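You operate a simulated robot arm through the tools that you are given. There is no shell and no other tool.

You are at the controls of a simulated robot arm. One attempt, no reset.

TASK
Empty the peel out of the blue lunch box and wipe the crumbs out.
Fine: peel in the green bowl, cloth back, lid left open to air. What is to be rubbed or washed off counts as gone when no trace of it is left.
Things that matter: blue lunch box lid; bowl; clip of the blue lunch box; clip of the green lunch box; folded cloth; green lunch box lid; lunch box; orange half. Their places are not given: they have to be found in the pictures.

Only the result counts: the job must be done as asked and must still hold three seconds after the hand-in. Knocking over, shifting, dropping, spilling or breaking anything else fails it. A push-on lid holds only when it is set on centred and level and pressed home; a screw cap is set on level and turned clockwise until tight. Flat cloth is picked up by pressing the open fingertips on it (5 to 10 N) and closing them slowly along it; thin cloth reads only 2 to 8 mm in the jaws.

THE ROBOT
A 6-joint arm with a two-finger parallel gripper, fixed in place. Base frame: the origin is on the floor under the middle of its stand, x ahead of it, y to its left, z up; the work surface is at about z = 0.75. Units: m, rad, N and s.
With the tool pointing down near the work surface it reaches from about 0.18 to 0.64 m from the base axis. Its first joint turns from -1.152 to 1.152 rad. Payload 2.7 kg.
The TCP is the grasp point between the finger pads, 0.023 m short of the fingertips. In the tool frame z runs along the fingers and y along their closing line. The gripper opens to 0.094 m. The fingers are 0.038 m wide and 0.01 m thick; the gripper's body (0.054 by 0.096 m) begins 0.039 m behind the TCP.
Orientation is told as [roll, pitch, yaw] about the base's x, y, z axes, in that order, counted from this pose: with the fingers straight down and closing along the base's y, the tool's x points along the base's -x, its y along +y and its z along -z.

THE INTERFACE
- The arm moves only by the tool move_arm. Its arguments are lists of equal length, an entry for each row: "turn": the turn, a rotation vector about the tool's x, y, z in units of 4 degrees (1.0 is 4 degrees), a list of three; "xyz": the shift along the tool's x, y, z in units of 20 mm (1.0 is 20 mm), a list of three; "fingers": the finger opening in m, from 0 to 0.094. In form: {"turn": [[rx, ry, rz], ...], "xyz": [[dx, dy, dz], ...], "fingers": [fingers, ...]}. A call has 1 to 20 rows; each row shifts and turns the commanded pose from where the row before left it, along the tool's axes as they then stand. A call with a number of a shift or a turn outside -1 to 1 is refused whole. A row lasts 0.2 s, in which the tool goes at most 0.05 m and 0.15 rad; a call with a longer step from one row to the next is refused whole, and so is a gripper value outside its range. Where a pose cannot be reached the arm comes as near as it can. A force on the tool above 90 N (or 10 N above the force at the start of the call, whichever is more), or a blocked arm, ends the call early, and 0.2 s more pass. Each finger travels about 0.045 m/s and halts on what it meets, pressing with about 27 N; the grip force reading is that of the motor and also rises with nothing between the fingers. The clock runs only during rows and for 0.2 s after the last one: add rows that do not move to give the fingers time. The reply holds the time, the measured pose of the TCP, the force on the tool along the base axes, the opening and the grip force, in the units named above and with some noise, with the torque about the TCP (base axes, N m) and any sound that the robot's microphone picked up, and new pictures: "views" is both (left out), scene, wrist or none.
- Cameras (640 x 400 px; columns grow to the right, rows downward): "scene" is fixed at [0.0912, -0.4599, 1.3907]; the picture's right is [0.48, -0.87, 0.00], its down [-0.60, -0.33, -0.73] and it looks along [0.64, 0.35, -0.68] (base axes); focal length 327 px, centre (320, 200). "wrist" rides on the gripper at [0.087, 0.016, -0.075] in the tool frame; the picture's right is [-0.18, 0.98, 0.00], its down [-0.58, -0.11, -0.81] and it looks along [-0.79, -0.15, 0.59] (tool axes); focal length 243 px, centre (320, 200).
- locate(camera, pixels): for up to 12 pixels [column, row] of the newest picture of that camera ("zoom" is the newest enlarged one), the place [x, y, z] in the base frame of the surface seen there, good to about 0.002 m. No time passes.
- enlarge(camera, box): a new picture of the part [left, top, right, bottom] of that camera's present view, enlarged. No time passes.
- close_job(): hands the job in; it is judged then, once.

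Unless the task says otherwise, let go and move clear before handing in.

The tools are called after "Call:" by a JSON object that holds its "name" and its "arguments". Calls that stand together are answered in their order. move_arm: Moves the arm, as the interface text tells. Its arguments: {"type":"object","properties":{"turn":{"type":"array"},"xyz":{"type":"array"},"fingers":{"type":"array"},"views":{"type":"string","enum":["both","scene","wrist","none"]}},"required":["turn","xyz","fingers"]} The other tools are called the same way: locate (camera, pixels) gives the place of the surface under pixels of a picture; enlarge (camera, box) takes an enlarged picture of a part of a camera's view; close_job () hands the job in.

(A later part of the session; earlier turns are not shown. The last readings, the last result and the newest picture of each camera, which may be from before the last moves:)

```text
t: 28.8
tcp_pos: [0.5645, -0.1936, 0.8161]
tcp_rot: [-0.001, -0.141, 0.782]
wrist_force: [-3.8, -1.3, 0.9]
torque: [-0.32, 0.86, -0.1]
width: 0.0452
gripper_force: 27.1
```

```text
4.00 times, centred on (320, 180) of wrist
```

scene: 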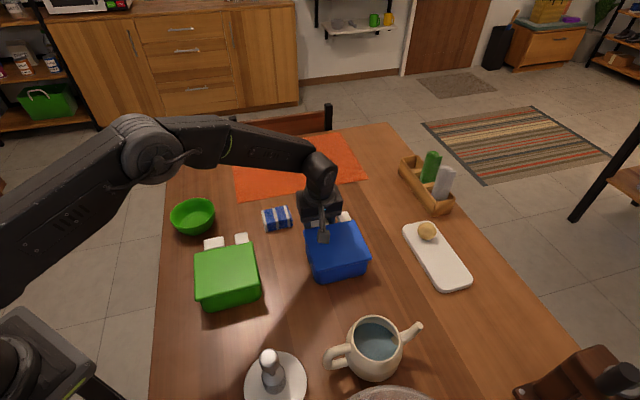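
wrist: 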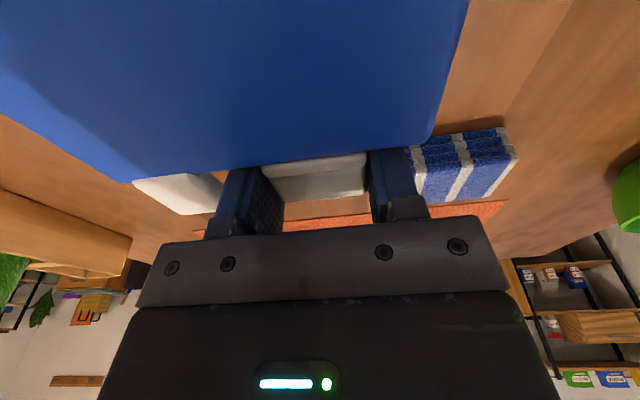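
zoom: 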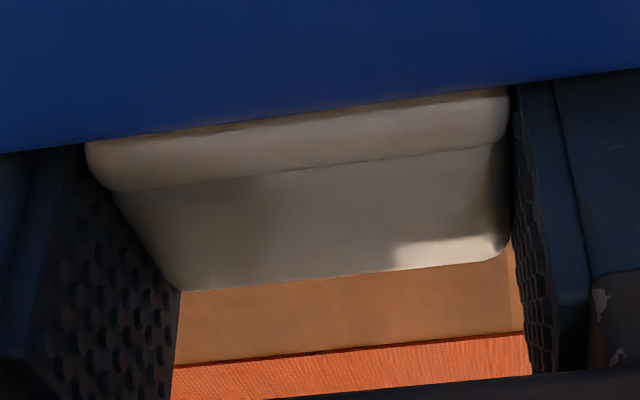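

The tool turned 8° and the lid still reads flat at about 0.819. I'll measure the lever's slope to see whether the clip really turned.

Call:
{"name": "locate", "arguments": {"camera": "zoom", "pixels": [[150, 170], [300, 155], [450, 135], [170, 200], [300, 185], [450, 165], [200, 240], [330, 225], [470, 205], [220, 275], [340, 260], [470, 250]]}}

Call:
{"name": "locate", "arguments": {"camera": "scene", "pixels": [[304, 232], [352, 222], [370, 257], [318, 269], [340, 245], [310, 250]]}}

Call:
{"name": "enlarge", "arguments": {"camera": "scene", "box": [290, 200, 370, 250]}}

```text
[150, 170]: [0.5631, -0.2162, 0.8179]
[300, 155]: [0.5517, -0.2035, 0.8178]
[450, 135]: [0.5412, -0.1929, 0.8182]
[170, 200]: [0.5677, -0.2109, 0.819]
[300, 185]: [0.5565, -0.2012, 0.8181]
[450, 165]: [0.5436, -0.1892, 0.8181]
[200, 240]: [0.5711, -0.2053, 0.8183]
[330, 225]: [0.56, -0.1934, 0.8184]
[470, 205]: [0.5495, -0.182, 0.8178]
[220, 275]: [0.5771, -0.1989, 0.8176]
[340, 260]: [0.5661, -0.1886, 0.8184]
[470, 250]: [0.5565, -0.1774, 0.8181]
```

```text
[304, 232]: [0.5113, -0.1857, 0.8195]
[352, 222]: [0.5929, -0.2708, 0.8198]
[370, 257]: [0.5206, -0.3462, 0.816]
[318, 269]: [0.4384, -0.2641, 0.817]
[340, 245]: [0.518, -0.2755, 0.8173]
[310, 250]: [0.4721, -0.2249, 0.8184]
```

```text
8.00 times, centred on (330, 225) of scene
```

zoom: 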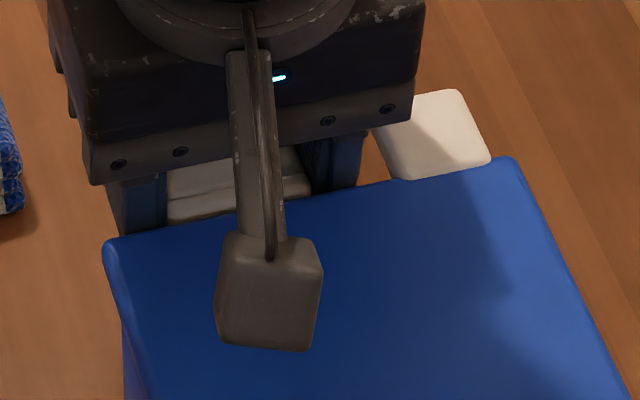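

The lever is still flat (all points ~0.818) while the front of the box rose about 2.5 mm; the pads simply slipped. I'll undo this, let go, and look more closely at the clip's construction before trying more force.

Call:
{"name": "move_arm", "arguments": {"turn": [[0, 0.5, 0], [0, 0.5, 0], [0, 0.5, 0], [0, 0.5, 0], [0, 0, 0], [0, 0, 0], [0, 0, 0], [0, 0, 0], [0, 0, 0], [0, 0, 0]], "xyz": [[0, 0, 0.035], [0, 0, 0.035], [0, 0, 0.035], [0, 0, 0.035], [0, 0, 0], [0, 0, 0], [0, 0, -0.8], [0, 0, -0.8], [0, 0, -0.8], [0, 0, 0]], "fingers": [0.036, 0.036, 0.036, 0.04, 0.05, 0.062, 0.062, 0.062, 0.062, 0.062]}}

Call:
{"name": "locate", "arguments": {"camera": "scene", "pixels": [[304, 232], [352, 222], [370, 257], [318, 269], [340, 245], [310, 250]]}}

Call:
{"name": "enlarge", "arguments": {"camera": "scene", "box": [190, 225, 270, 275]}}

```text
t: 31.0
tcp_pos: [0.5648, -0.1945, 0.8592]
tcp_rot: [-0.001, -0.002, 0.781]
wrist_force: [0.4, 0.0, -0.9]
torque: [0.0, 0.01, -0.01]
width: 0.0618
gripper_force: 0.1
```

scene: 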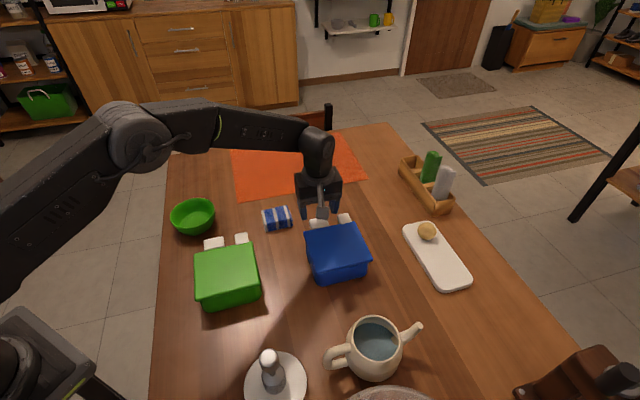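
wrist: 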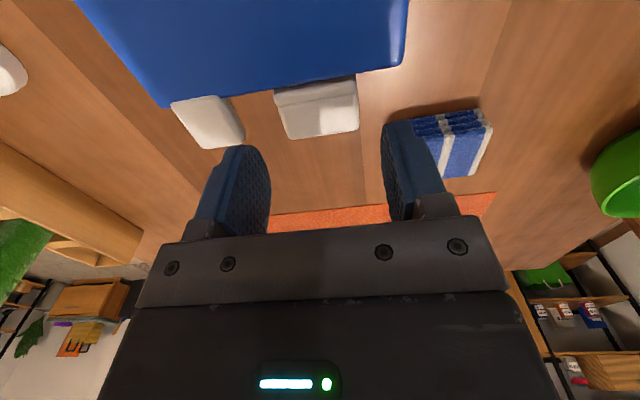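

```text
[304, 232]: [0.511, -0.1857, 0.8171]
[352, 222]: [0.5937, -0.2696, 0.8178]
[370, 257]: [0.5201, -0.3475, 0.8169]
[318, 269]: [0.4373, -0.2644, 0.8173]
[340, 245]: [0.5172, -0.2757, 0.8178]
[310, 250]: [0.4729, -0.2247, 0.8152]
```

```text
8.00 times, centred on (230, 250) of scene
```

zoom: 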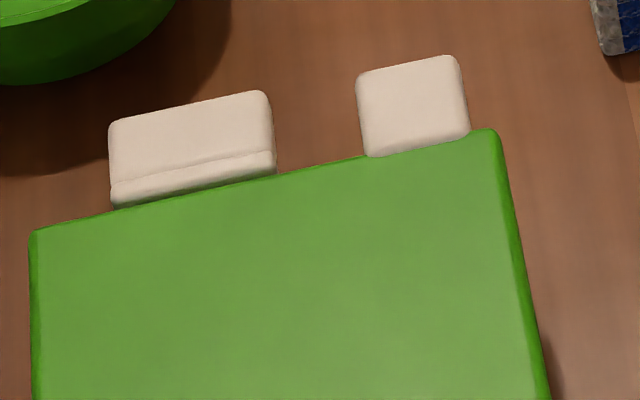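

The box is back exactly in place, and the green box's clip is built the same way, so this is the closed state. I'll swing the camera around to look at the clip from outside and low down.

Call:
{"name": "move_arm", "arguments": {"turn": [[0, 0, 1], [0, 0, 1], [0, 0, 1], [0, 0, 1], [0, 0, 1], [0, 0, 1], [0, 0, 1], [0, 0, 1], [0, 0, 1], [0, 0, 1], [0, 0, 1], [0, 0, 1], [0, 0, 1], [0, 0, 1], [0, 0, 1], [0, 0, 1], [0, 0, 1]], "xyz": [[0, 0, -1], [0, 0, -1], [0, 0, -1], [0, 0, 0], [0, 0, 0], [0, 0, 0], [0, 0, 0], [0, 0, 0], [0, 0, 0], [0, 0, 0], [0, 0, 0], [0, 0, 0], [0, 0, 0], [0, 0, 0], [0, 0, 0], [0, 0, 0], [0, 0, 0]], "fingers": [0.094, 0.094, 0.094, 0.094, 0.094, 0.094, 0.094, 0.094, 0.094, 0.094, 0.094, 0.094, 0.094, 0.094, 0.094, 0.094, 0.094], "views": "none"}}

Call:
{"name": "move_arm", "arguments": {"turn": [[0, 0, 1], [0, 0, 1], [0, 0, 1], [0, 0, 1], [0, 0, 1], [0, 0, 1], [0, 0, 1], [0, 0, 1], [0, 0, 1], [0, 0, 1], [0, 0, 1], [0, 0, 1], [0, 0, 1], [0, 0, 1], [0, 0, 1], [0, 0, 1], [0, 0, 0.7], [0, 0, 0]], "xyz": [[0, 0, 0], [0, 0, 0], [0, 0, 0], [0, 0, 0], [0, 0, 0], [0, 0, 0], [0, 0, 0], [0, 0, 0], [0, 0, 0], [0, 0, 0], [0, 0, 0], [0, 0, 0], [0, 0, 0], [0, 0, 0], [0, 0, 0], [0, 0, 0], [0, 0, 0], [0, 0, 0]], "fingers": [0.094, 0.094, 0.094, 0.094, 0.094, 0.094, 0.094, 0.094, 0.094, 0.094, 0.094, 0.094, 0.094, 0.094, 0.094, 0.094, 0.094, 0.094], "views": "wrist"}}

```text
t: 34.6
tcp_pos: [0.5643, -0.193, 0.9202]
tcp_rot: [0.0, -0.001, -0.406]
wrist_force: [0.0, 0.1, -0.3]
torque: [-0.04, -0.02, 0.01]
width: 0.094
gripper_force: 0.1
```

```text
t: 38.4
tcp_pos: [0.5641, -0.1928, 0.9196]
tcp_rot: [0.0, -0.001, -1.573]
wrist_force: [0.5, -0.1, 0.0]
torque: [0.0, 0.02, 0.01]
width: 0.0941
gripper_force: 0.1
```

wrist: 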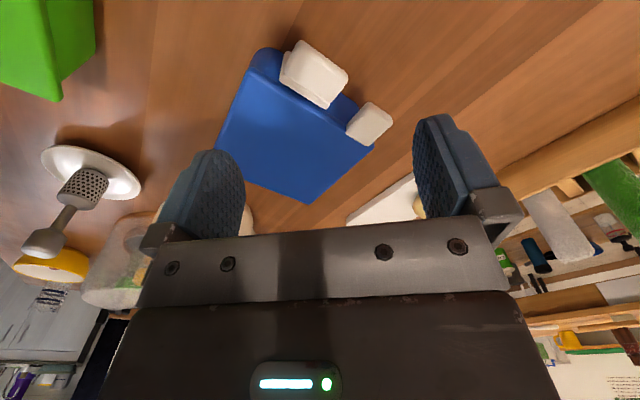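

Yaw is now -90°, so the camera looks toward -y. I'll back off toward +y, descend and tilt to see the clip's front and underside.

Call:
{"name": "move_arm", "arguments": {"turn": [[0, 0, 0], [0, 0, 0], [0, 0, 0], [0, 0, 0], [0, 0, 0], [0, -1, 0], [0, -1, 0], [0, -1, 0], [0, -1, 0], [0, -1, 0], [0, -1, 0], [0, 0, 0]], "xyz": [[0.98, 0.06, 0.8], [0.98, 0.06, 0.8], [0.98, 0.06, 0.8], [0.98, 0.06, 0.8], [0.98, 0.06, 0.8], [0, 0, 0], [0, 0, 0], [0, 0, 0], [0, 0, 0], [0, 0, 0], [0, 0, 0], [0, 0, 0]], "fingers": [0.094, 0.094, 0.094, 0.094, 0.094, 0.094, 0.094, 0.094, 0.094, 0.094, 0.094, 0.094]}}

Call:
{"name": "enlarge", "arguments": {"camera": "wrist", "box": [220, 60, 420, 200]}}

```text
t: 41.0
tcp_pos: [0.5705, -0.0945, 0.8394]
tcp_rot: [0.002, -0.42, -1.572]
wrist_force: [0.1, -0.2, 0.2]
torque: [0.0, -0.02, 0.0]
width: 0.094
gripper_force: 0.0
```

scene: 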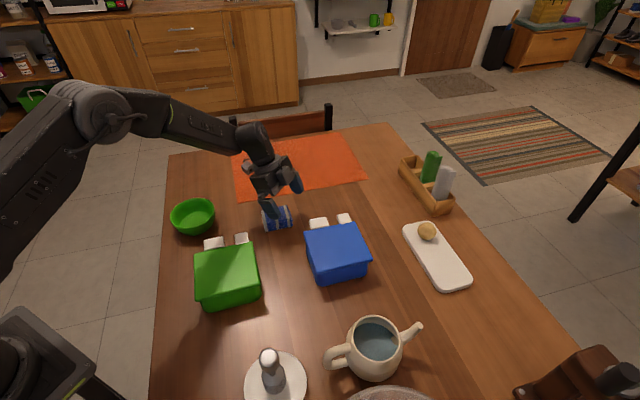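
wrist: 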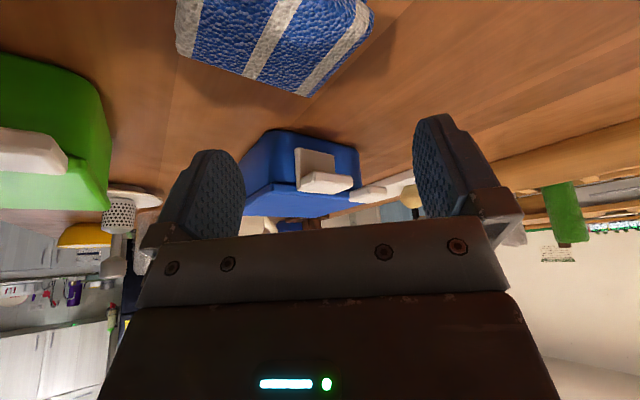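

```text
2.86 times, centred on (320, 130) of wrist
```

zoom: 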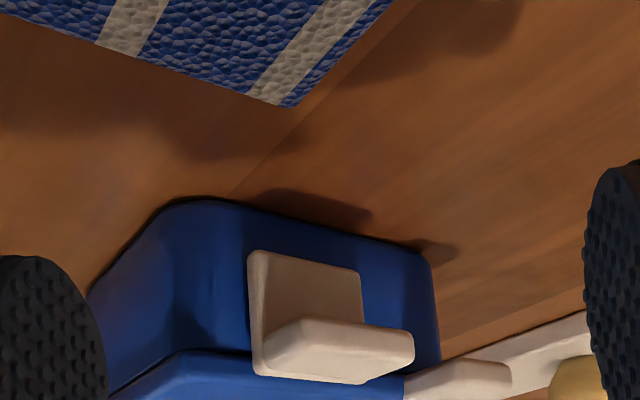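

From outside (zoom (310,330)) the plate hangs along the box wall and the lever sits at the plate's top, which suggests a foot hinge. My earlier press acted mid-lever and also pushed inward with about 5 N, so it was a poor test. I'll straighten up, turn to yaw -45° with fingers closed, and press the very end of the lever with an outward drag.

Call:
{"name": "move_arm", "arguments": {"turn": [[0, 1, 0], [0, 1, 0], [0, 1, 0], [0, 1, 0], [0, 1, 0], [0, 1, 0], [0, 0, -1], [0, 0, -1], [0, 0, -1], [0, 0, -1], [0, 0, -1], [0, 0, -1], [0, 0, -1], [0, 0, -1], [0, 0, -1], [0, 0, -1], [0, 0, -1], [0, 0, -0.3], [0, 0, 0]], "xyz": [[0, 0, -0.9], [0, 0, -0.9], [0, 0, 0], [0, 0, 0], [0, 0, 0], [0, 0, 0], [0, 0, 0], [0, 0, 0], [0, 0, 0], [0, 0, 0], [0, 0, 0], [0, 0, 0], [0, 0, 0], [0, 0, 0], [0, 0, 0], [0, 0, 0], [0, 0, 0], [0, 0, 0], [0, 0, 0]], "fingers": [0.094, 0.094, 0.08, 0.06, 0.04, 0.02, 0.0, 0.0, 0.0, 0.0, 0.0, 0.0, 0.0, 0.0, 0.0, 0.0, 0.0, 0.0, 0.0], "views": "none"}}

```text
t: 45.0
tcp_pos: [0.57, -0.0821, 0.8743]
tcp_rot: [0.002, -0.004, -0.778]
wrist_force: [0.7, 0.0, -0.8]
torque: [-0.04, 0.02, 0.02]
width: 0.0
gripper_force: 26.9
```

Call:
{"name": "move_arm", "arguments": {"turn": [[0, 0, 0], [0, 0, 0], [0, 0, 0], [0, 0, 0], [0, 0, 0], [0, 0, 0]], "xyz": [[-0.88, -0.864, 0.2], [-0.88, -0.864, 0.2], [-0.88, -0.864, 0.2], [-0.88, -0.864, 0.2], [0, 0, 0.4], [0, 0, 0]], "fingers": [0, 0, 0, 0, 0, 0]}}

Call:
{"name": "enlarge", "arguments": {"camera": "wrist", "box": [200, 60, 440, 210]}}

```text
t: 46.4
tcp_pos: [0.5719, -0.1813, 0.8496]
tcp_rot: [0.003, -0.002, -0.782]
wrist_force: [1.1, -0.9, 0.1]
torque: [-0.04, 0.0, 0.02]
width: 0.0
gripper_force: 27.1
```

scene: 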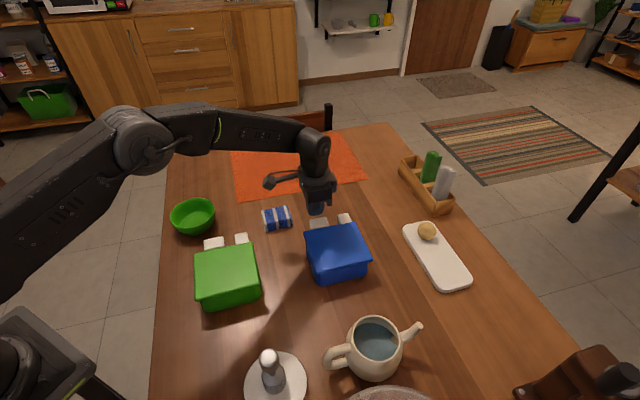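
wrist: 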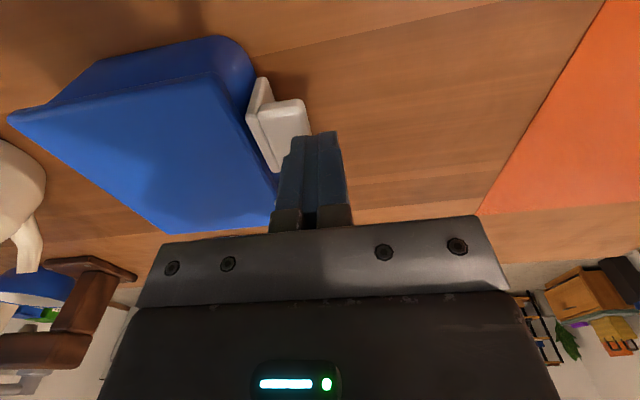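

```text
2.67 times, centred on (320, 135) of wrist
```

zoom: 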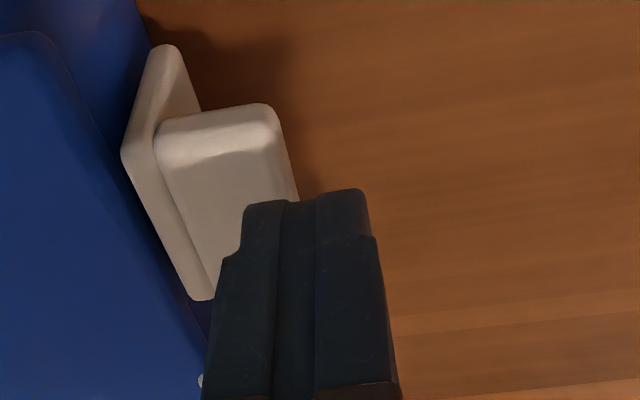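

This view shows the plate right against the lid edge and the fingertips over the lever's outer end. I'll lower to contact and press in small steps.

Call:
{"name": "move_arm", "arguments": {"turn": [[0, 0, 0], [0, 0, 0], [0, 0, 0], [0, 0, 0], [0, 0, 0], [0, 0, 0], [0, 0, 0]], "xyz": [[0, -0.12, 0.25], [0, 0, 0.2], [0, 0, 0], [0, 0, 0.06], [0, 0, 0.06], [0, 0, 0.04], [0, 0, 0.04]], "fingers": [0, 0, 0, 0, 0, 0, 0], "views": "wrist"}}

Call:
{"name": "enlarge", "arguments": {"camera": "wrist", "box": [200, 60, 440, 210]}}

Call:
{"name": "locate", "arguments": {"camera": "scene", "pixels": [[304, 232], [352, 222], [370, 257], [318, 269], [340, 245], [310, 250]]}}

```text
t: 48.0
tcp_pos: [0.5719, -0.1822, 0.8383]
tcp_rot: [0.004, -0.005, -0.781]
wrist_force: [1.2, 5.7, 12.5]
torque: [0.22, 0.13, -0.1]
width: 0.0
gripper_force: 27.3
```

wrist: 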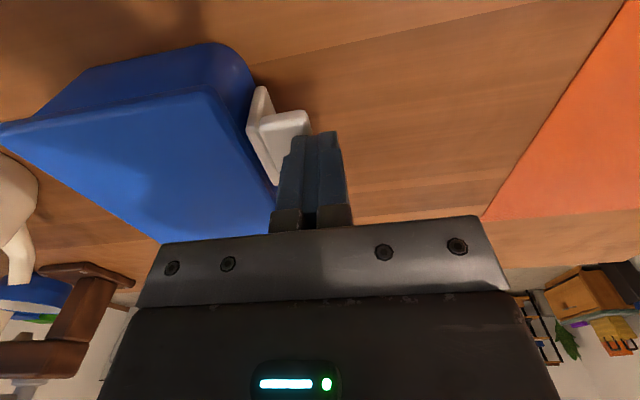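

```text
2.67 times, centred on (320, 135) of wrist
```

zoom: 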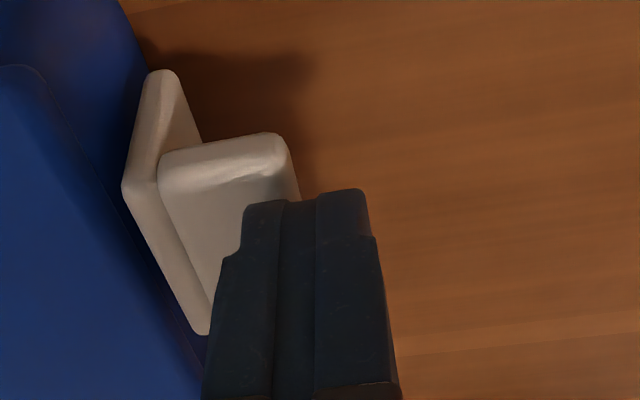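

```text
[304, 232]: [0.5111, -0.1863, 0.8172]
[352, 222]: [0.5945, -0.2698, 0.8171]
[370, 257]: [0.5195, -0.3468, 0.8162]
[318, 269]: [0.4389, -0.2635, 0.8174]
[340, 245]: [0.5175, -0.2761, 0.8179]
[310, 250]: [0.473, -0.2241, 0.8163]
```

At 12.5 N neither the clip nor the box has moved, and the tool is again pushing inward about 5 N. I'll add an outward drag and a bit more press.

Call:
{"name": "move_arm", "arguments": {"turn": [[0, 0, 0], [0, 0, 0], [0, 0, 0]], "xyz": [[0, 0.05, 0.03], [0, 0.05, 0.03], [0, 0.03, 0.03]], "fingers": [0, 0, 0], "views": "wrist"}}

Call:
{"name": "enlarge", "arguments": {"camera": "wrist", "box": [200, 60, 440, 210]}}

Call:
{"name": "locate", "arguments": {"camera": "scene", "pixels": [[304, 232], [352, 222], [370, 257], [318, 269], [340, 245], [310, 250]]}}

```text
t: 48.8
tcp_pos: [0.5736, -0.1804, 0.8373]
tcp_rot: [0.003, -0.005, -0.779]
wrist_force: [7.8, 4.0, 17.5]
torque: [0.1, 0.05, -0.01]
width: 0.0
gripper_force: 27.2
```

wrist: 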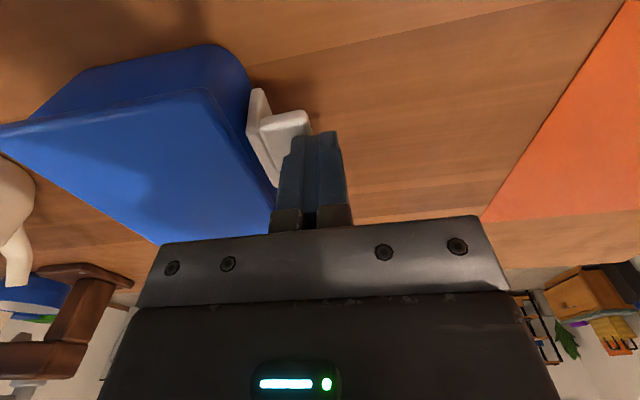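

```text
2.67 times, centred on (320, 135) of wrist
```

zoom: 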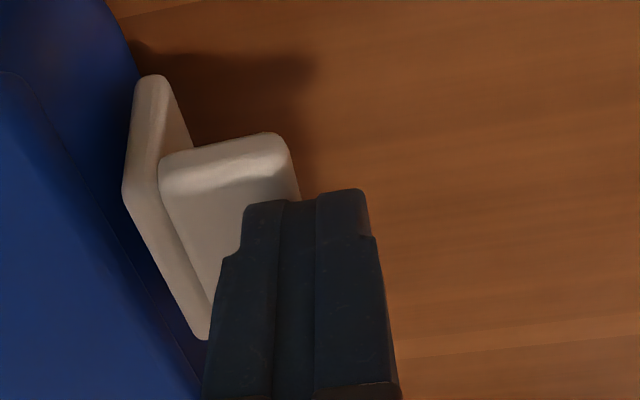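

```text
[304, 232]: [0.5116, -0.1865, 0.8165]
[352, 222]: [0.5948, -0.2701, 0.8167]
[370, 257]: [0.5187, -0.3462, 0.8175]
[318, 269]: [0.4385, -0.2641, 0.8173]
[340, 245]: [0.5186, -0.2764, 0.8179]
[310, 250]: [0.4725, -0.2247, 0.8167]
```

The gap between plate and lid has widened in the zoom (dark strip at (170,310)), and the tool is being carried outward. The clip is turning out and down about its foot. I'll keep following that arc.

Call:
{"name": "move_arm", "arguments": {"turn": [[0, 0, 0], [0, 0, 0], [0, 0, 0], [0, 0, 0]], "xyz": [[0, 0.08, 0.07], [0, 0.08, 0.07], [0, 0.08, 0.07], [0, 0.08, 0.07]], "fingers": [0, 0, 0, 0], "views": "wrist"}}

Call:
{"name": "enlarge", "arguments": {"camera": "wrist", "box": [200, 60, 440, 210]}}

Call:
{"name": "locate", "arguments": {"camera": "scene", "pixels": [[304, 232], [352, 222], [370, 257], [318, 269], [340, 245], [310, 250]]}}

```text
t: 49.8
tcp_pos: [0.5787, -0.1748, 0.8304]
tcp_rot: [0.004, -0.004, -0.782]
wrist_force: [10.6, 10.5, 17.2]
torque: [0.22, -0.02, -0.06]
width: 0.0001
gripper_force: 26.8
```

wrist: 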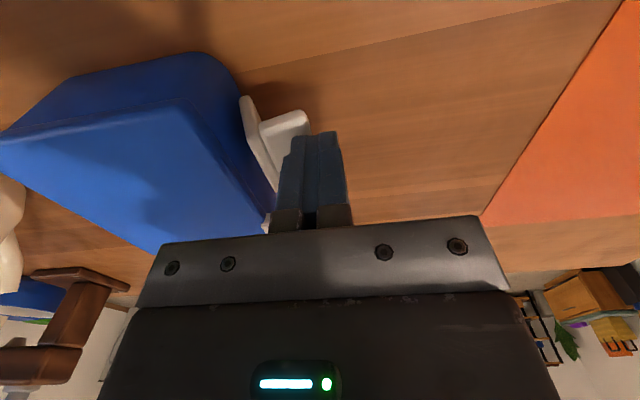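

```text
2.67 times, centred on (320, 135) of wrist
```

zoom: 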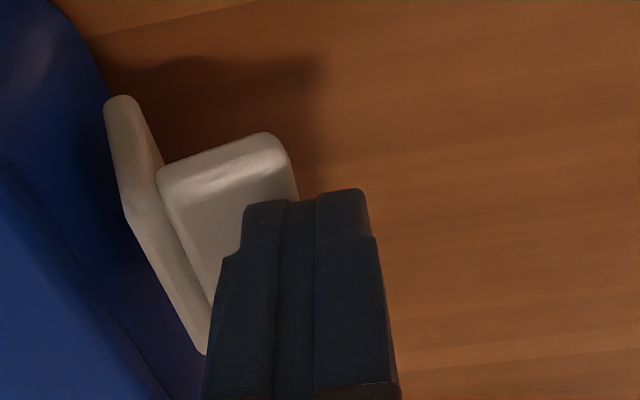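

```text
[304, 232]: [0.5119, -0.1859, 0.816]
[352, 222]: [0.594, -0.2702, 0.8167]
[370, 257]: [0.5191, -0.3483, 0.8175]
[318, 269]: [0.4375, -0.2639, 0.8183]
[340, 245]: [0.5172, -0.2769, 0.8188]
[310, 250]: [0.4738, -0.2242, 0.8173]
```

The clip keeps opening (lid unchanged at 0.817), now about 15°. I'll follow the arc further.

Call:
{"name": "move_arm", "arguments": {"turn": [[0, 0, 0], [0, 0, 0], [0, 0, 0], [0, 0, 0], [0, 0, 0], [0, 0, 0], [0, 0, 0], [0, 0, 0], [0, 0, 0], [0, 0, 0]], "xyz": [[0, 0.065, 0.08], [0, 0.065, 0.08], [0, 0.065, 0.09], [0, 0.065, 0.09], [0, 0.065, 0.09], [0, 0.04, 0.1], [0, 0.04, 0.1], [0, 0.04, 0.1], [0, 0.03, 0.1], [0, 0.03, 0.1]], "fingers": [0, 0, 0, 0, 0, 0, 0, 0, 0, 0]}}

Call:
{"name": "enlarge", "arguments": {"camera": "wrist", "box": [200, 60, 440, 210]}}

Call:
{"name": "locate", "arguments": {"camera": "scene", "pixels": [[304, 232], [352, 222], [370, 257], [318, 269], [340, 245], [310, 250]]}}

```text
t: 52.0
tcp_pos: [0.5838, -0.1688, 0.8095]
tcp_rot: [0.002, -0.001, -0.783]
wrist_force: [-0.9, -0.1, -0.4]
torque: [0.0, -0.02, 0.0]
width: 0.0
gripper_force: 27.1
```

scene: 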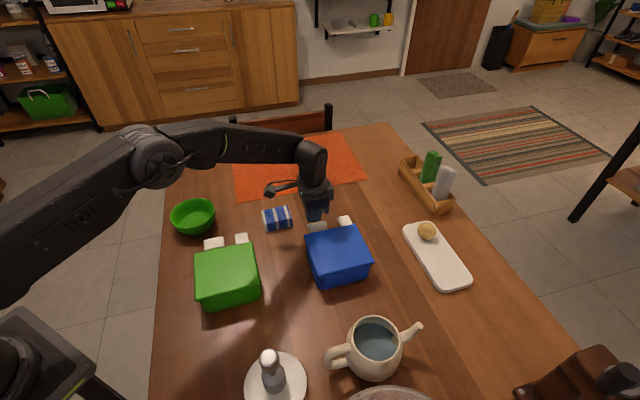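
wrist: 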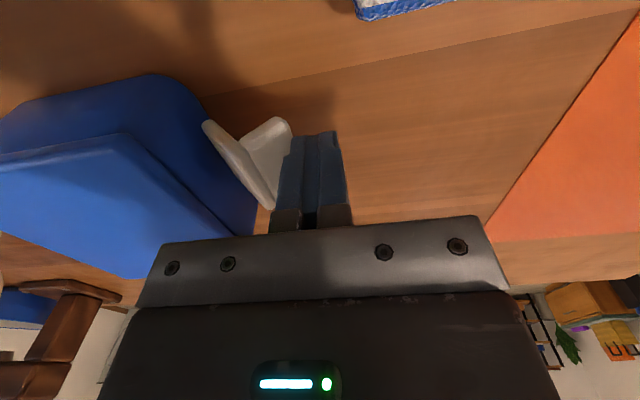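

```text
2.67 times, centred on (320, 135) of wrist
```

zoom: 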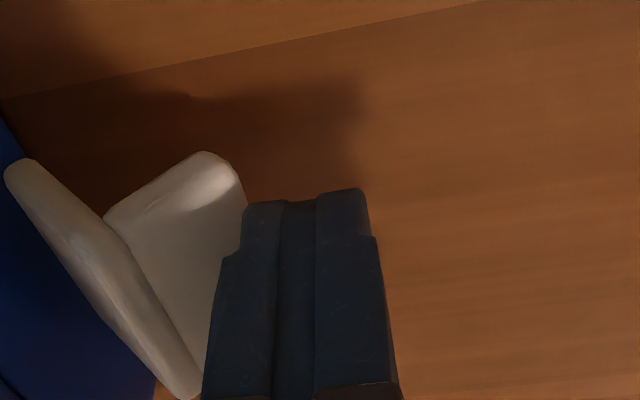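

```text
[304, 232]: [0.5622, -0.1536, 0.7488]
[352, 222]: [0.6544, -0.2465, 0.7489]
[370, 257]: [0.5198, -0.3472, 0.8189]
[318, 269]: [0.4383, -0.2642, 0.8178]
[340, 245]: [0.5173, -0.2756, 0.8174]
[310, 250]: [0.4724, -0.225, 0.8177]
```

Two of the lid's far corner pixels now read table height, and in the scene the box looks shifted by several pixels; the finger slipped off the lever's end. I'll measure how far the box moved.

Call:
{"name": "enlarge", "arguments": {"camera": "scene", "box": [280, 190, 400, 290]}}

Call:
{"name": "locate", "arguments": {"camera": "scene", "pixels": [[308, 236], [356, 226], [371, 259], [320, 272], [318, 226], [345, 221], [348, 219], [315, 228], [340, 229], [322, 233]]}}

```text
4.00 times, centred on (340, 240) of scene
```

zoom: 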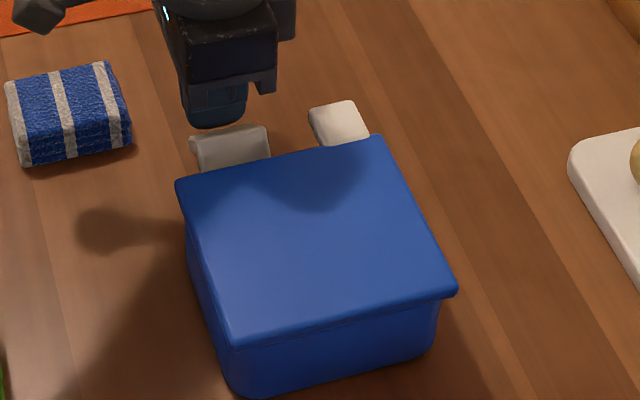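

```text
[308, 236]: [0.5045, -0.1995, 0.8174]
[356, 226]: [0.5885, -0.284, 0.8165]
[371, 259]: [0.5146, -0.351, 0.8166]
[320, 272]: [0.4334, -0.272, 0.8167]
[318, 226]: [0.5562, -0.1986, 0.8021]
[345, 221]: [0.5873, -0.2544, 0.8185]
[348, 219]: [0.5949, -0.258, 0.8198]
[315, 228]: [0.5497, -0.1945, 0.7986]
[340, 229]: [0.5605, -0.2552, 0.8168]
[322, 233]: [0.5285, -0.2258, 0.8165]
```

The box slid roughly 8–10 mm inward when the finger slipped off the lever, without rotating. The clip stayed part open. I'll measure its present angle.

Call:
{"name": "enlarge", "arguments": {"camera": "wrist", "box": [150, 60, 350, 240]}}

Call:
{"name": "locate", "arguments": {"camera": "wrist", "pixels": [[210, 125], [225, 140], [268, 205], [245, 160], [255, 150], [285, 125], [265, 140], [262, 185], [275, 150], [230, 200], [185, 155], [160, 100]]}}

```text
2.22 times, centred on (250, 150) of wrist
```

zoom: 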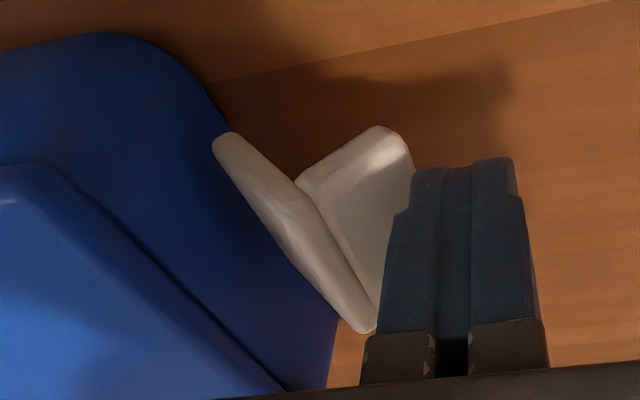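

```text
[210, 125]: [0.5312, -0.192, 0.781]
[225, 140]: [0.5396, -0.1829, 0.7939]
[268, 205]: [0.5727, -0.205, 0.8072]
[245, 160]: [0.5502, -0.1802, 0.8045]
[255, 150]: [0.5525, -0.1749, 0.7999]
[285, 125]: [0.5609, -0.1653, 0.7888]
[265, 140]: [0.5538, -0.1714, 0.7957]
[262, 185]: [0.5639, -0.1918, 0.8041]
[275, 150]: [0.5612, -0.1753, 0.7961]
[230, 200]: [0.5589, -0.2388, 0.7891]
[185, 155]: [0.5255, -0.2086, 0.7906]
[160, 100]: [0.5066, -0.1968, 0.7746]
```

The clip is about 42° open with its top corner at z≈0.805. I'll lift, move 28 mm inward over that corner and press straight down there, so there is no inward push on the box.

Call:
{"name": "move_arm", "arguments": {"turn": [[0, 0, 0], [0, 0, 0], [0, 0, 0], [0, 0, 0], [0, 0, 0], [0, 0, 0], [0, 0, 0], [0, 0, 0]], "xyz": [[0, 0.1, 0], [0, 0, -0.9], [0, 0, -0.9], [0, -0.75, 0], [0, -0.75, 0], [0, 0, 0.4], [0, 0, 0.3], [0, 0, 0]], "fingers": [0, 0, 0, 0, 0, 0, 0, 0]}}

Call:
{"name": "enlarge", "arguments": {"camera": "wrist", "box": [200, 60, 440, 210]}}

```text
t: 53.8
tcp_pos: [0.5642, -0.1887, 0.8313]
tcp_rot: [0.003, -0.002, -0.782]
wrist_force: [-0.8, -0.7, 0.0]
torque: [0.0, 0.0, -0.01]
width: 0.0002
gripper_force: 27.5
```

scene: 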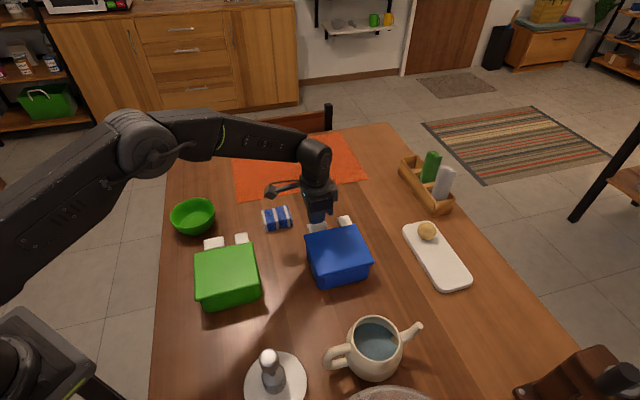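
wrist: 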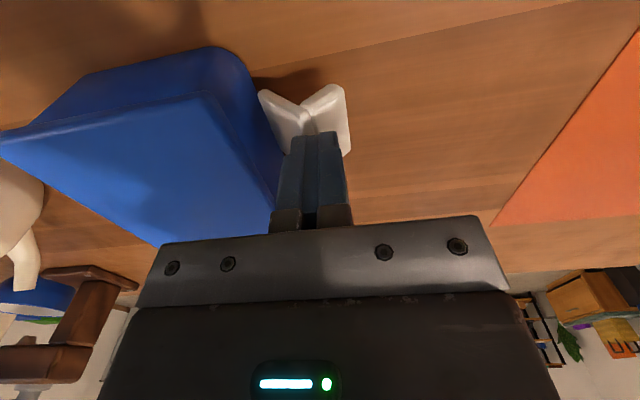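

```text
2.67 times, centred on (320, 135) of wrist
```

zoom: 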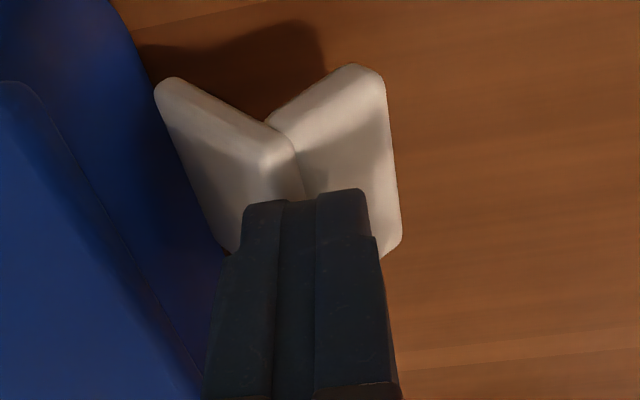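

The fingertips sit right over the clip's corner, so I'll press down in small rows.

Call:
{"name": "move_arm", "arguments": {"turn": [[0, 0, 0], [0, 0, 0], [0, 0, 0], [0, 0, 0], [0, 0, 0], [0, 0, 0]], "xyz": [[0, 0, 0.1], [0, 0, 0.08], [0, 0, 0.08], [0, 0, 0.08], [0, 0, 0.08], [0, 0, 0.08]], "fingers": [0, 0, 0, 0, 0, 0], "views": "wrist"}}

Call:
{"name": "enlarge", "arguments": {"camera": "wrist", "box": [200, 60, 440, 210]}}

Call:
{"name": "locate", "arguments": {"camera": "scene", "pixels": [[308, 236], [356, 226], [371, 259], [320, 272], [340, 229], [322, 233]]}}

```text
t: 55.2
tcp_pos: [0.5641, -0.1876, 0.822]
tcp_rot: [0.001, -0.001, -0.783]
wrist_force: [0.5, -0.2, 0.2]
torque: [-0.03, 0.01, 0.01]
width: 0.0001
gripper_force: 26.9
```

wrist: 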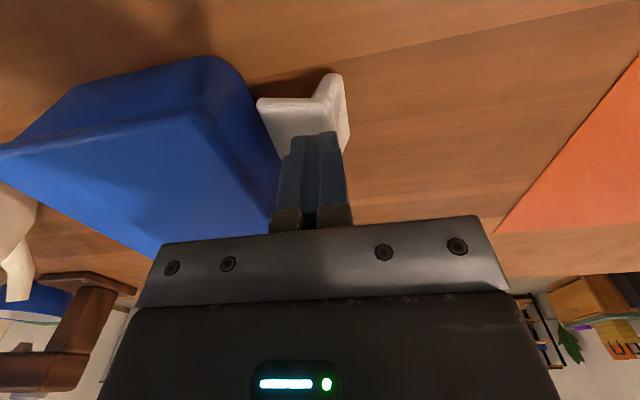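

```text
2.67 times, centred on (320, 135) of wrist
```

zoom: 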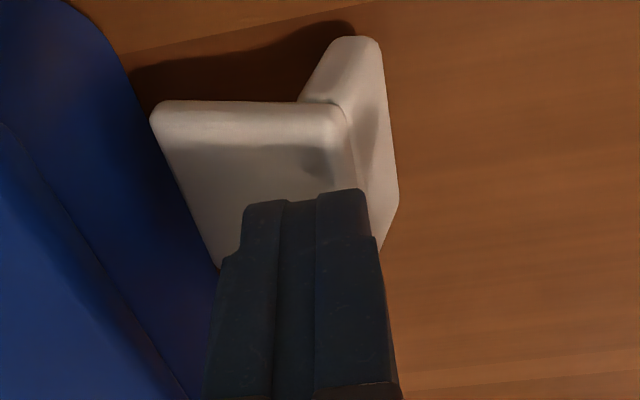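

```text
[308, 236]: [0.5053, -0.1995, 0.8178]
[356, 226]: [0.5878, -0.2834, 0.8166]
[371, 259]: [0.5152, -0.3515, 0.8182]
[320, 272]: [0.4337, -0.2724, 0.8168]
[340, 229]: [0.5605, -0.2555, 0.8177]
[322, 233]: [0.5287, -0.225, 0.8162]
```

The clip swung freely down to horizontal (zoom (290,150)) with no force left, and the box did not move this time. Next is the lid tab. I'll rise, turn back to yaw +45° and open the fingers.

Call:
{"name": "move_arm", "arguments": {"turn": [[0, 0, 0], [0, 0, 0], [0, 0, 0], [0, 0, 0], [0, 0, -1], [0, 0, -1], [0, 0, -1], [0, 0, -1], [0, 0, -1], [0, 0, -1], [0, 0, -1], [0, 0, -1], [0, 0, -1], [0, 0, -1], [0, 0, -1], [0, 0, -1]], "xyz": [[0, 0.1, -0.5], [0, 0.1, -1], [0, 0, -1], [0, 0, -1], [0, 0, 0], [0, 0, 0], [0, 0, 0], [0, 0, 0], [0, 0, 0], [0, 0, 0], [0, 0, 0], [0, 0, 0], [0, 0, 0], [0, 0, 0], [0, 0, 0], [0, 0, 0]], "fingers": [0, 0, 0.02, 0.05, 0.07, 0.07, 0.07, 0.07, 0.07, 0.07, 0.07, 0.07, 0.07, 0.07, 0.07, 0.07], "views": "none"}}

Call:
{"name": "move_arm", "arguments": {"turn": [[0, 0, -1], [0, 0, -1], [0, 0, -1], [0, 0, -1], [0, 0, -1], [0, 0, -1], [0, 0, -1], [0, 0, -1], [0, 0, -1], [0, 0, -1], [0, 0, -0.5], [0, 0, 0]], "xyz": [[0, 0, 0], [0, 0, 0], [0, 0, 0], [0, 0, 0], [0, 0, 0], [0, 0, 0], [0, 0, 0], [0, 0, 0], [0, 0, 0], [0, 0, 0], [0, 0, 0], [0, 0, 0]], "fingers": [0.07, 0.07, 0.07, 0.07, 0.07, 0.07, 0.07, 0.07, 0.07, 0.07, 0.07, 0.07]}}

Call:
{"name": "enlarge", "arguments": {"camera": "scene", "box": [295, 205, 375, 255]}}

```text
t: 58.6
tcp_pos: [0.5663, -0.1855, 0.892]
tcp_rot: [0.0, -0.001, 0.058]
wrist_force: [0.1, -0.2, 0.9]
torque: [-0.02, -0.02, 0.0]
width: 0.0701
gripper_force: 0.0
```

```text
t: 61.2
tcp_pos: [0.5676, -0.1865, 0.892]
tcp_rot: [-0.001, -0.002, 0.789]
wrist_force: [0.3, -0.5, 0.4]
torque: [0.02, -0.03, 0.02]
width: 0.0701
gripper_force: 0.0
```

scene: 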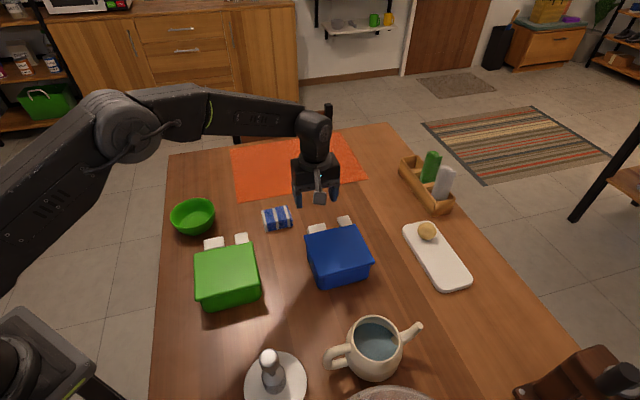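
wrist: 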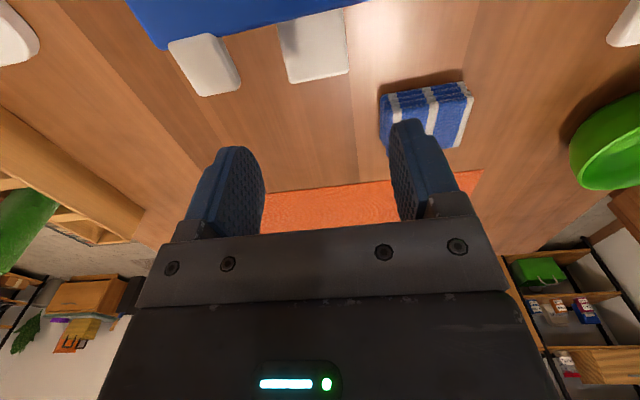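

```text
8.00 times, centred on (335, 230) of scene
```

zoom: 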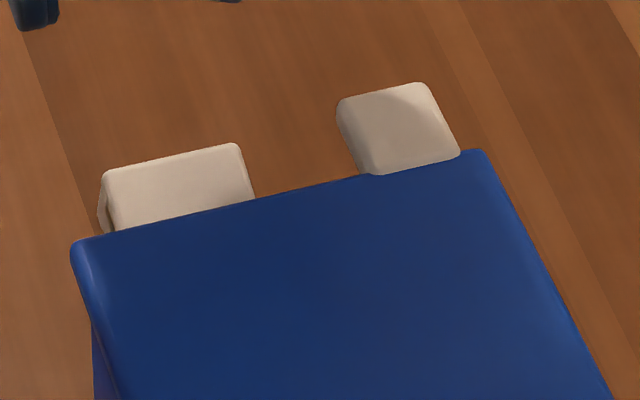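

The clip stays folded down, now showing its inner side at zoom (175,185). I'll measure the lid tab at zoom (400,130) and the lid's edges.

Call:
{"name": "locate", "arguments": {"camera": "zoom", "pixels": [[350, 110], [415, 90], [450, 150], [380, 165], [400, 125], [365, 120], [435, 110], [300, 195], [480, 160], [90, 245], [150, 200], [230, 165]]}}

Call:
{"name": "enlarge", "arguments": {"camera": "scene", "box": [290, 220, 390, 300]}}

Call:
{"name": "locate", "arguments": {"camera": "wrist", "pixels": [[175, 45], [212, 38], [236, 80], [205, 92], [205, 65]]}}

```text
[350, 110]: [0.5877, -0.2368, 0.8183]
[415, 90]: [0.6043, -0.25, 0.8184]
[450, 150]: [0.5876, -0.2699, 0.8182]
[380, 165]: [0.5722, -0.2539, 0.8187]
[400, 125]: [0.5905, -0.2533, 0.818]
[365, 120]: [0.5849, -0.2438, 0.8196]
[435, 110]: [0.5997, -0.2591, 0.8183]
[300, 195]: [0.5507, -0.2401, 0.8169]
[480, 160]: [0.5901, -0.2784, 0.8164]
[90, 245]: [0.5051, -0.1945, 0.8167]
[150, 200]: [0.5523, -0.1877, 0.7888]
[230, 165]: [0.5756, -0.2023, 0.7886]
```

```text
5.00 times, centred on (340, 260) of scene
```

zoom: 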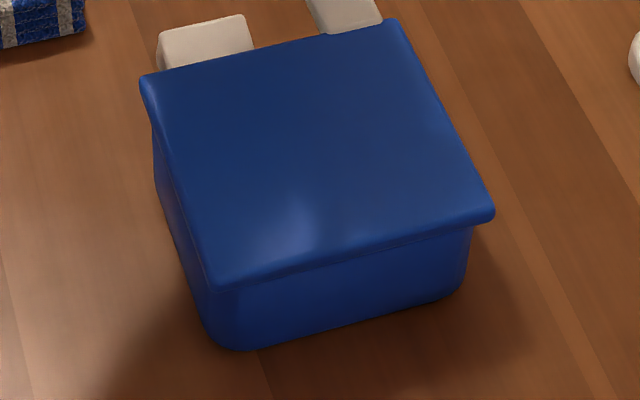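

```text
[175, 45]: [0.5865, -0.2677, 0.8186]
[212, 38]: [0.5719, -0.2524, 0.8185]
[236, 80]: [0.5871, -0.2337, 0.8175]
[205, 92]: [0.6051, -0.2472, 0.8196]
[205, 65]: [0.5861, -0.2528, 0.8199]
```

The tab is about 25 mm wide, centred near (0.59,-0.25), with the lid edge just behind it. I'll move above it at 45 mm opening with a 16° tilt so the body leans toward the base, which helps at the reach limit.

Call:
{"name": "move_arm", "arguments": {"turn": [[0, 0, 0], [0, 0, 0], [0, 0, 0], [0, 0, 0], [0, -1, 0], [0, -1, 0], [0, -1, 0], [0, -1, 0], [0, 0, 0]], "xyz": [[0.2975, -0.754, 0.4], [0.2975, -0.754, 0.4], [0.2975, -0.754, 0.4], [0.2975, -0.754, 0.4], [0, 0, 0], [0, 0, 0], [0, 0, 0], [0, 0, 0], [0, 0, 0]], "fingers": [0.07, 0.06, 0.05, 0.046, 0.046, 0.046, 0.046, 0.046, 0.046]}}

Call:
{"name": "enlarge", "arguments": {"camera": "wrist", "box": [200, 60, 440, 210]}}

Call:
{"name": "locate", "arguments": {"camera": "scene", "pixels": [[334, 277], [387, 263], [331, 277], [388, 261], [360, 265], [375, 245]]}}

```text
t: 63.2
tcp_pos: [0.5932, -0.245, 0.8612]
tcp_rot: [0.0, -0.281, 0.79]
wrist_force: [0.2, 0.4, 0.3]
torque: [-0.03, -0.02, 0.02]
width: 0.0459
gripper_force: 0.0
```

scene: 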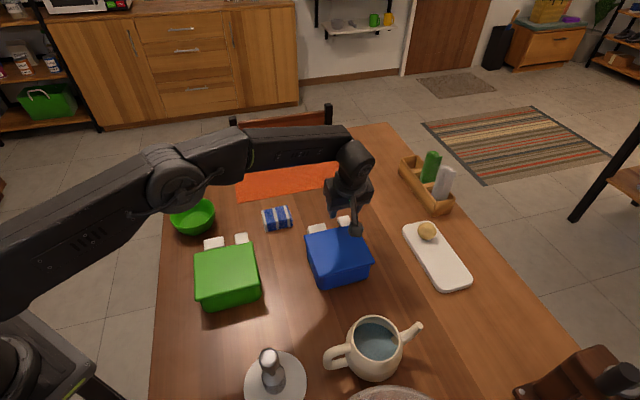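
wrist: 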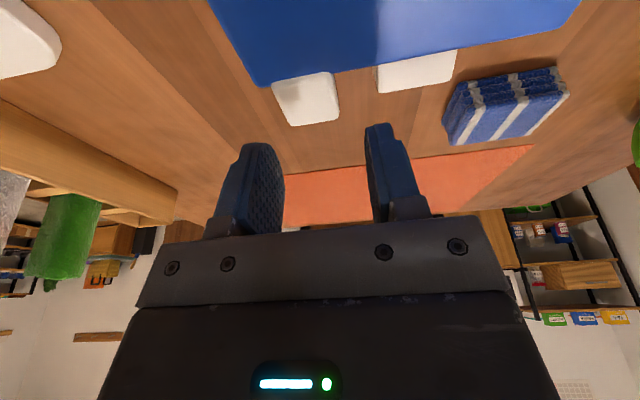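

```text
2.67 times, centred on (320, 135) of wrist
```

zoom: 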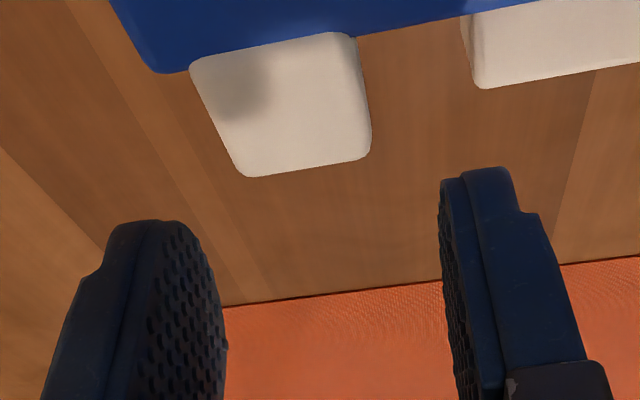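

```text
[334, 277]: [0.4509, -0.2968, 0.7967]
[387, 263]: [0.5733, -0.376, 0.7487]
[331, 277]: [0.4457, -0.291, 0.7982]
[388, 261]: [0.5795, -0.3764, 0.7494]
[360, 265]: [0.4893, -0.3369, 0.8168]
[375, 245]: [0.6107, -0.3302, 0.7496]
```

The tab lies centred between the finger planes (zoom (285,105)). I'll descend straight down around it.

Call:
{"name": "move_arm", "arguments": {"turn": [[0, 0, 0], [0, 0, 0], [0, 0, 0], [0, 0, 0], [0, 0, 0], [0, 0, 0]], "xyz": [[0.127, 0, 0.442], [0.127, 0, 0.442], [0.127, 0, 0.442], [0.127, 0, 0.442], [0.127, 0, 0.42], [0, 0, 0]], "fingers": [0.046, 0.046, 0.046, 0.046, 0.046, 0.046]}}

Call:
{"name": "enlarge", "arguments": {"camera": "wrist", "box": [200, 100, 440, 250]}}

```text
t: 64.6
tcp_pos: [0.5927, -0.2453, 0.8164]
tcp_rot: [-0.002, -0.282, 0.791]
wrist_force: [2.9, 2.9, 4.4]
torque: [0.02, 0.14, -0.08]
width: 0.046
gripper_force: 0.0
```

scene: 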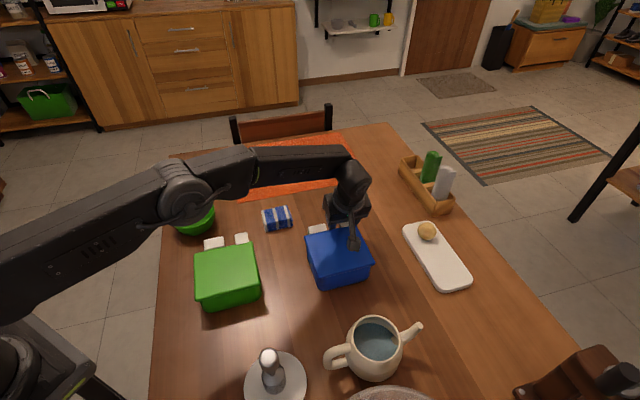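
wrist: 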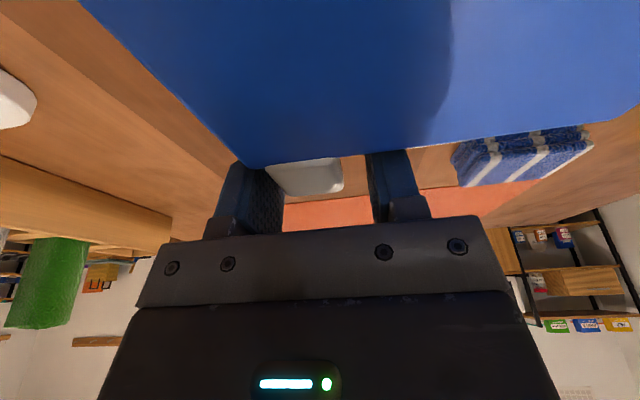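

```text
2.67 times, centred on (320, 175) of wrist
```

zoom: 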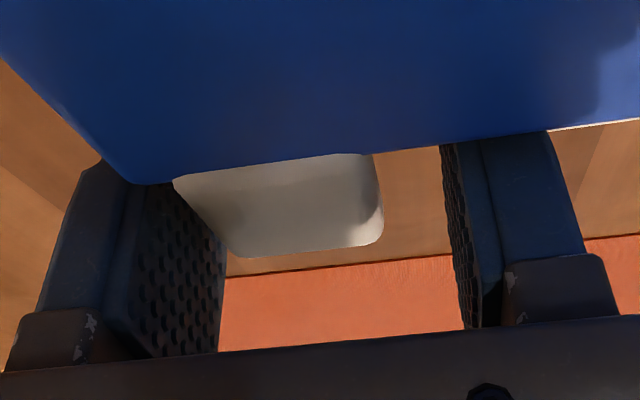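

There is a light contact of about 4 N with the lid edge, and the tab sits nearer the left finger. I'll measure before shifting.

Call:
{"name": "locate", "arguments": {"camera": "zoom", "pixels": [[240, 245], [376, 225], [185, 180], [368, 165], [300, 210], [215, 300], [455, 240], [205, 250], [455, 180]]}}

Call:
{"name": "locate", "arguments": {"camera": "scene", "pixels": [[308, 236], [371, 259], [320, 272], [322, 233], [340, 245]]}}

```text
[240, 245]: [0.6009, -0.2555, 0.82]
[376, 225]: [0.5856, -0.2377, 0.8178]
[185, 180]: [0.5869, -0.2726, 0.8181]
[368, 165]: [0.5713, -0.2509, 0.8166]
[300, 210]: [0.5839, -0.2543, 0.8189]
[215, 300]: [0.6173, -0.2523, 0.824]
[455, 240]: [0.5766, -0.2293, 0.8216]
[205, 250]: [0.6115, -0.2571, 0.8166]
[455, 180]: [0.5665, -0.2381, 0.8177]
```

```text
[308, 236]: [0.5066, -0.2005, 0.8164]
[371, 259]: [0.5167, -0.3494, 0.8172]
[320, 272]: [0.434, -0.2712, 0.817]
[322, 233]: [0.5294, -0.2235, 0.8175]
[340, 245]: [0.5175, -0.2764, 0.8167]
```

The tab runs e=0.583–0.6085 against a finger centre of 0.5935. I'll shift 2.5 mm toward it and 2.5 mm outward off the lid edge, then close slowly.

Call:
{"name": "move_arm", "arguments": {"turn": [[0, 0, 0], [0, 0, 0], [0, 0, 0], [0, 0, 0], [0, 0, 0], [0, 0, 0], [0, 0, 0], [0, 0, 0]], "xyz": [[-0.12, -0.125, 0], [0, 0, 0], [0, 0, 0], [0, 0, 0], [0, 0, 0], [0, 0, 0], [0, 0, 0], [0, 0, 0]], "fingers": [0.046, 0.042, 0.036, 0.032, 0.029, 0.026, 0.022, 0.018]}}

Call:
{"name": "enlarge", "arguments": {"camera": "wrist", "box": [200, 100, 440, 250]}}

Call:
{"name": "locate", "arguments": {"camera": "scene", "pixels": [[308, 236], [371, 259], [320, 272], [322, 233], [340, 245]]}}

```text
t: 66.4
tcp_pos: [0.5966, -0.2445, 0.8149]
tcp_rot: [-0.001, -0.281, 0.791]
wrist_force: [0.0, -1.9, -0.3]
torque: [0.02, 0.02, 0.3]
width: 0.03
gripper_force: 27.0
```

scene: 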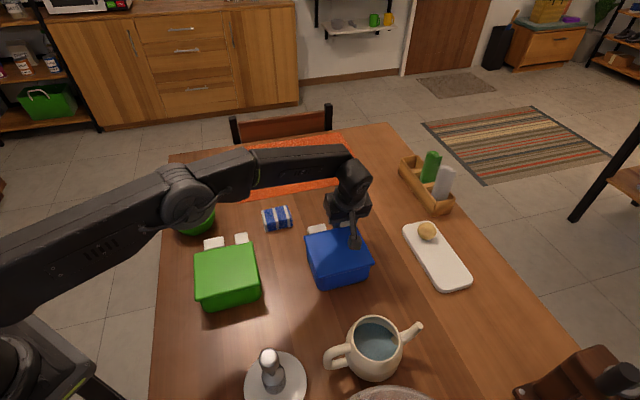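
wrist: 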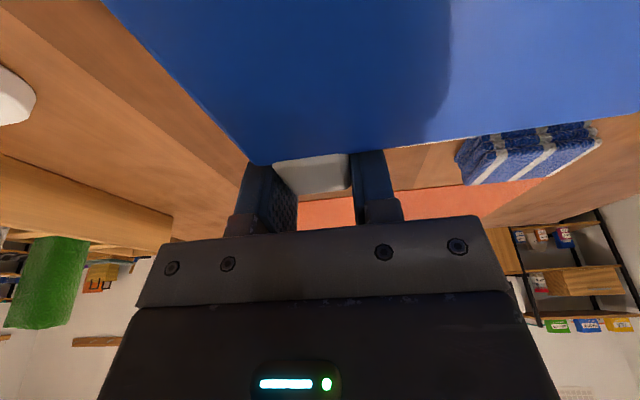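

```text
2.67 times, centred on (320, 175) of wrist
```

zoom: 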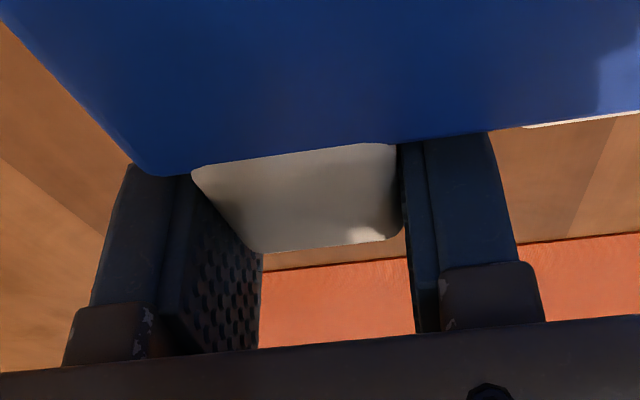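

```text
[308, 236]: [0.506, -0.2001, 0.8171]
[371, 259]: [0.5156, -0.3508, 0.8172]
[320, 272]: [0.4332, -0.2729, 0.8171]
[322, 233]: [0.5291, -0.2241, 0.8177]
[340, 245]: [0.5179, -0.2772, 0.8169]
```

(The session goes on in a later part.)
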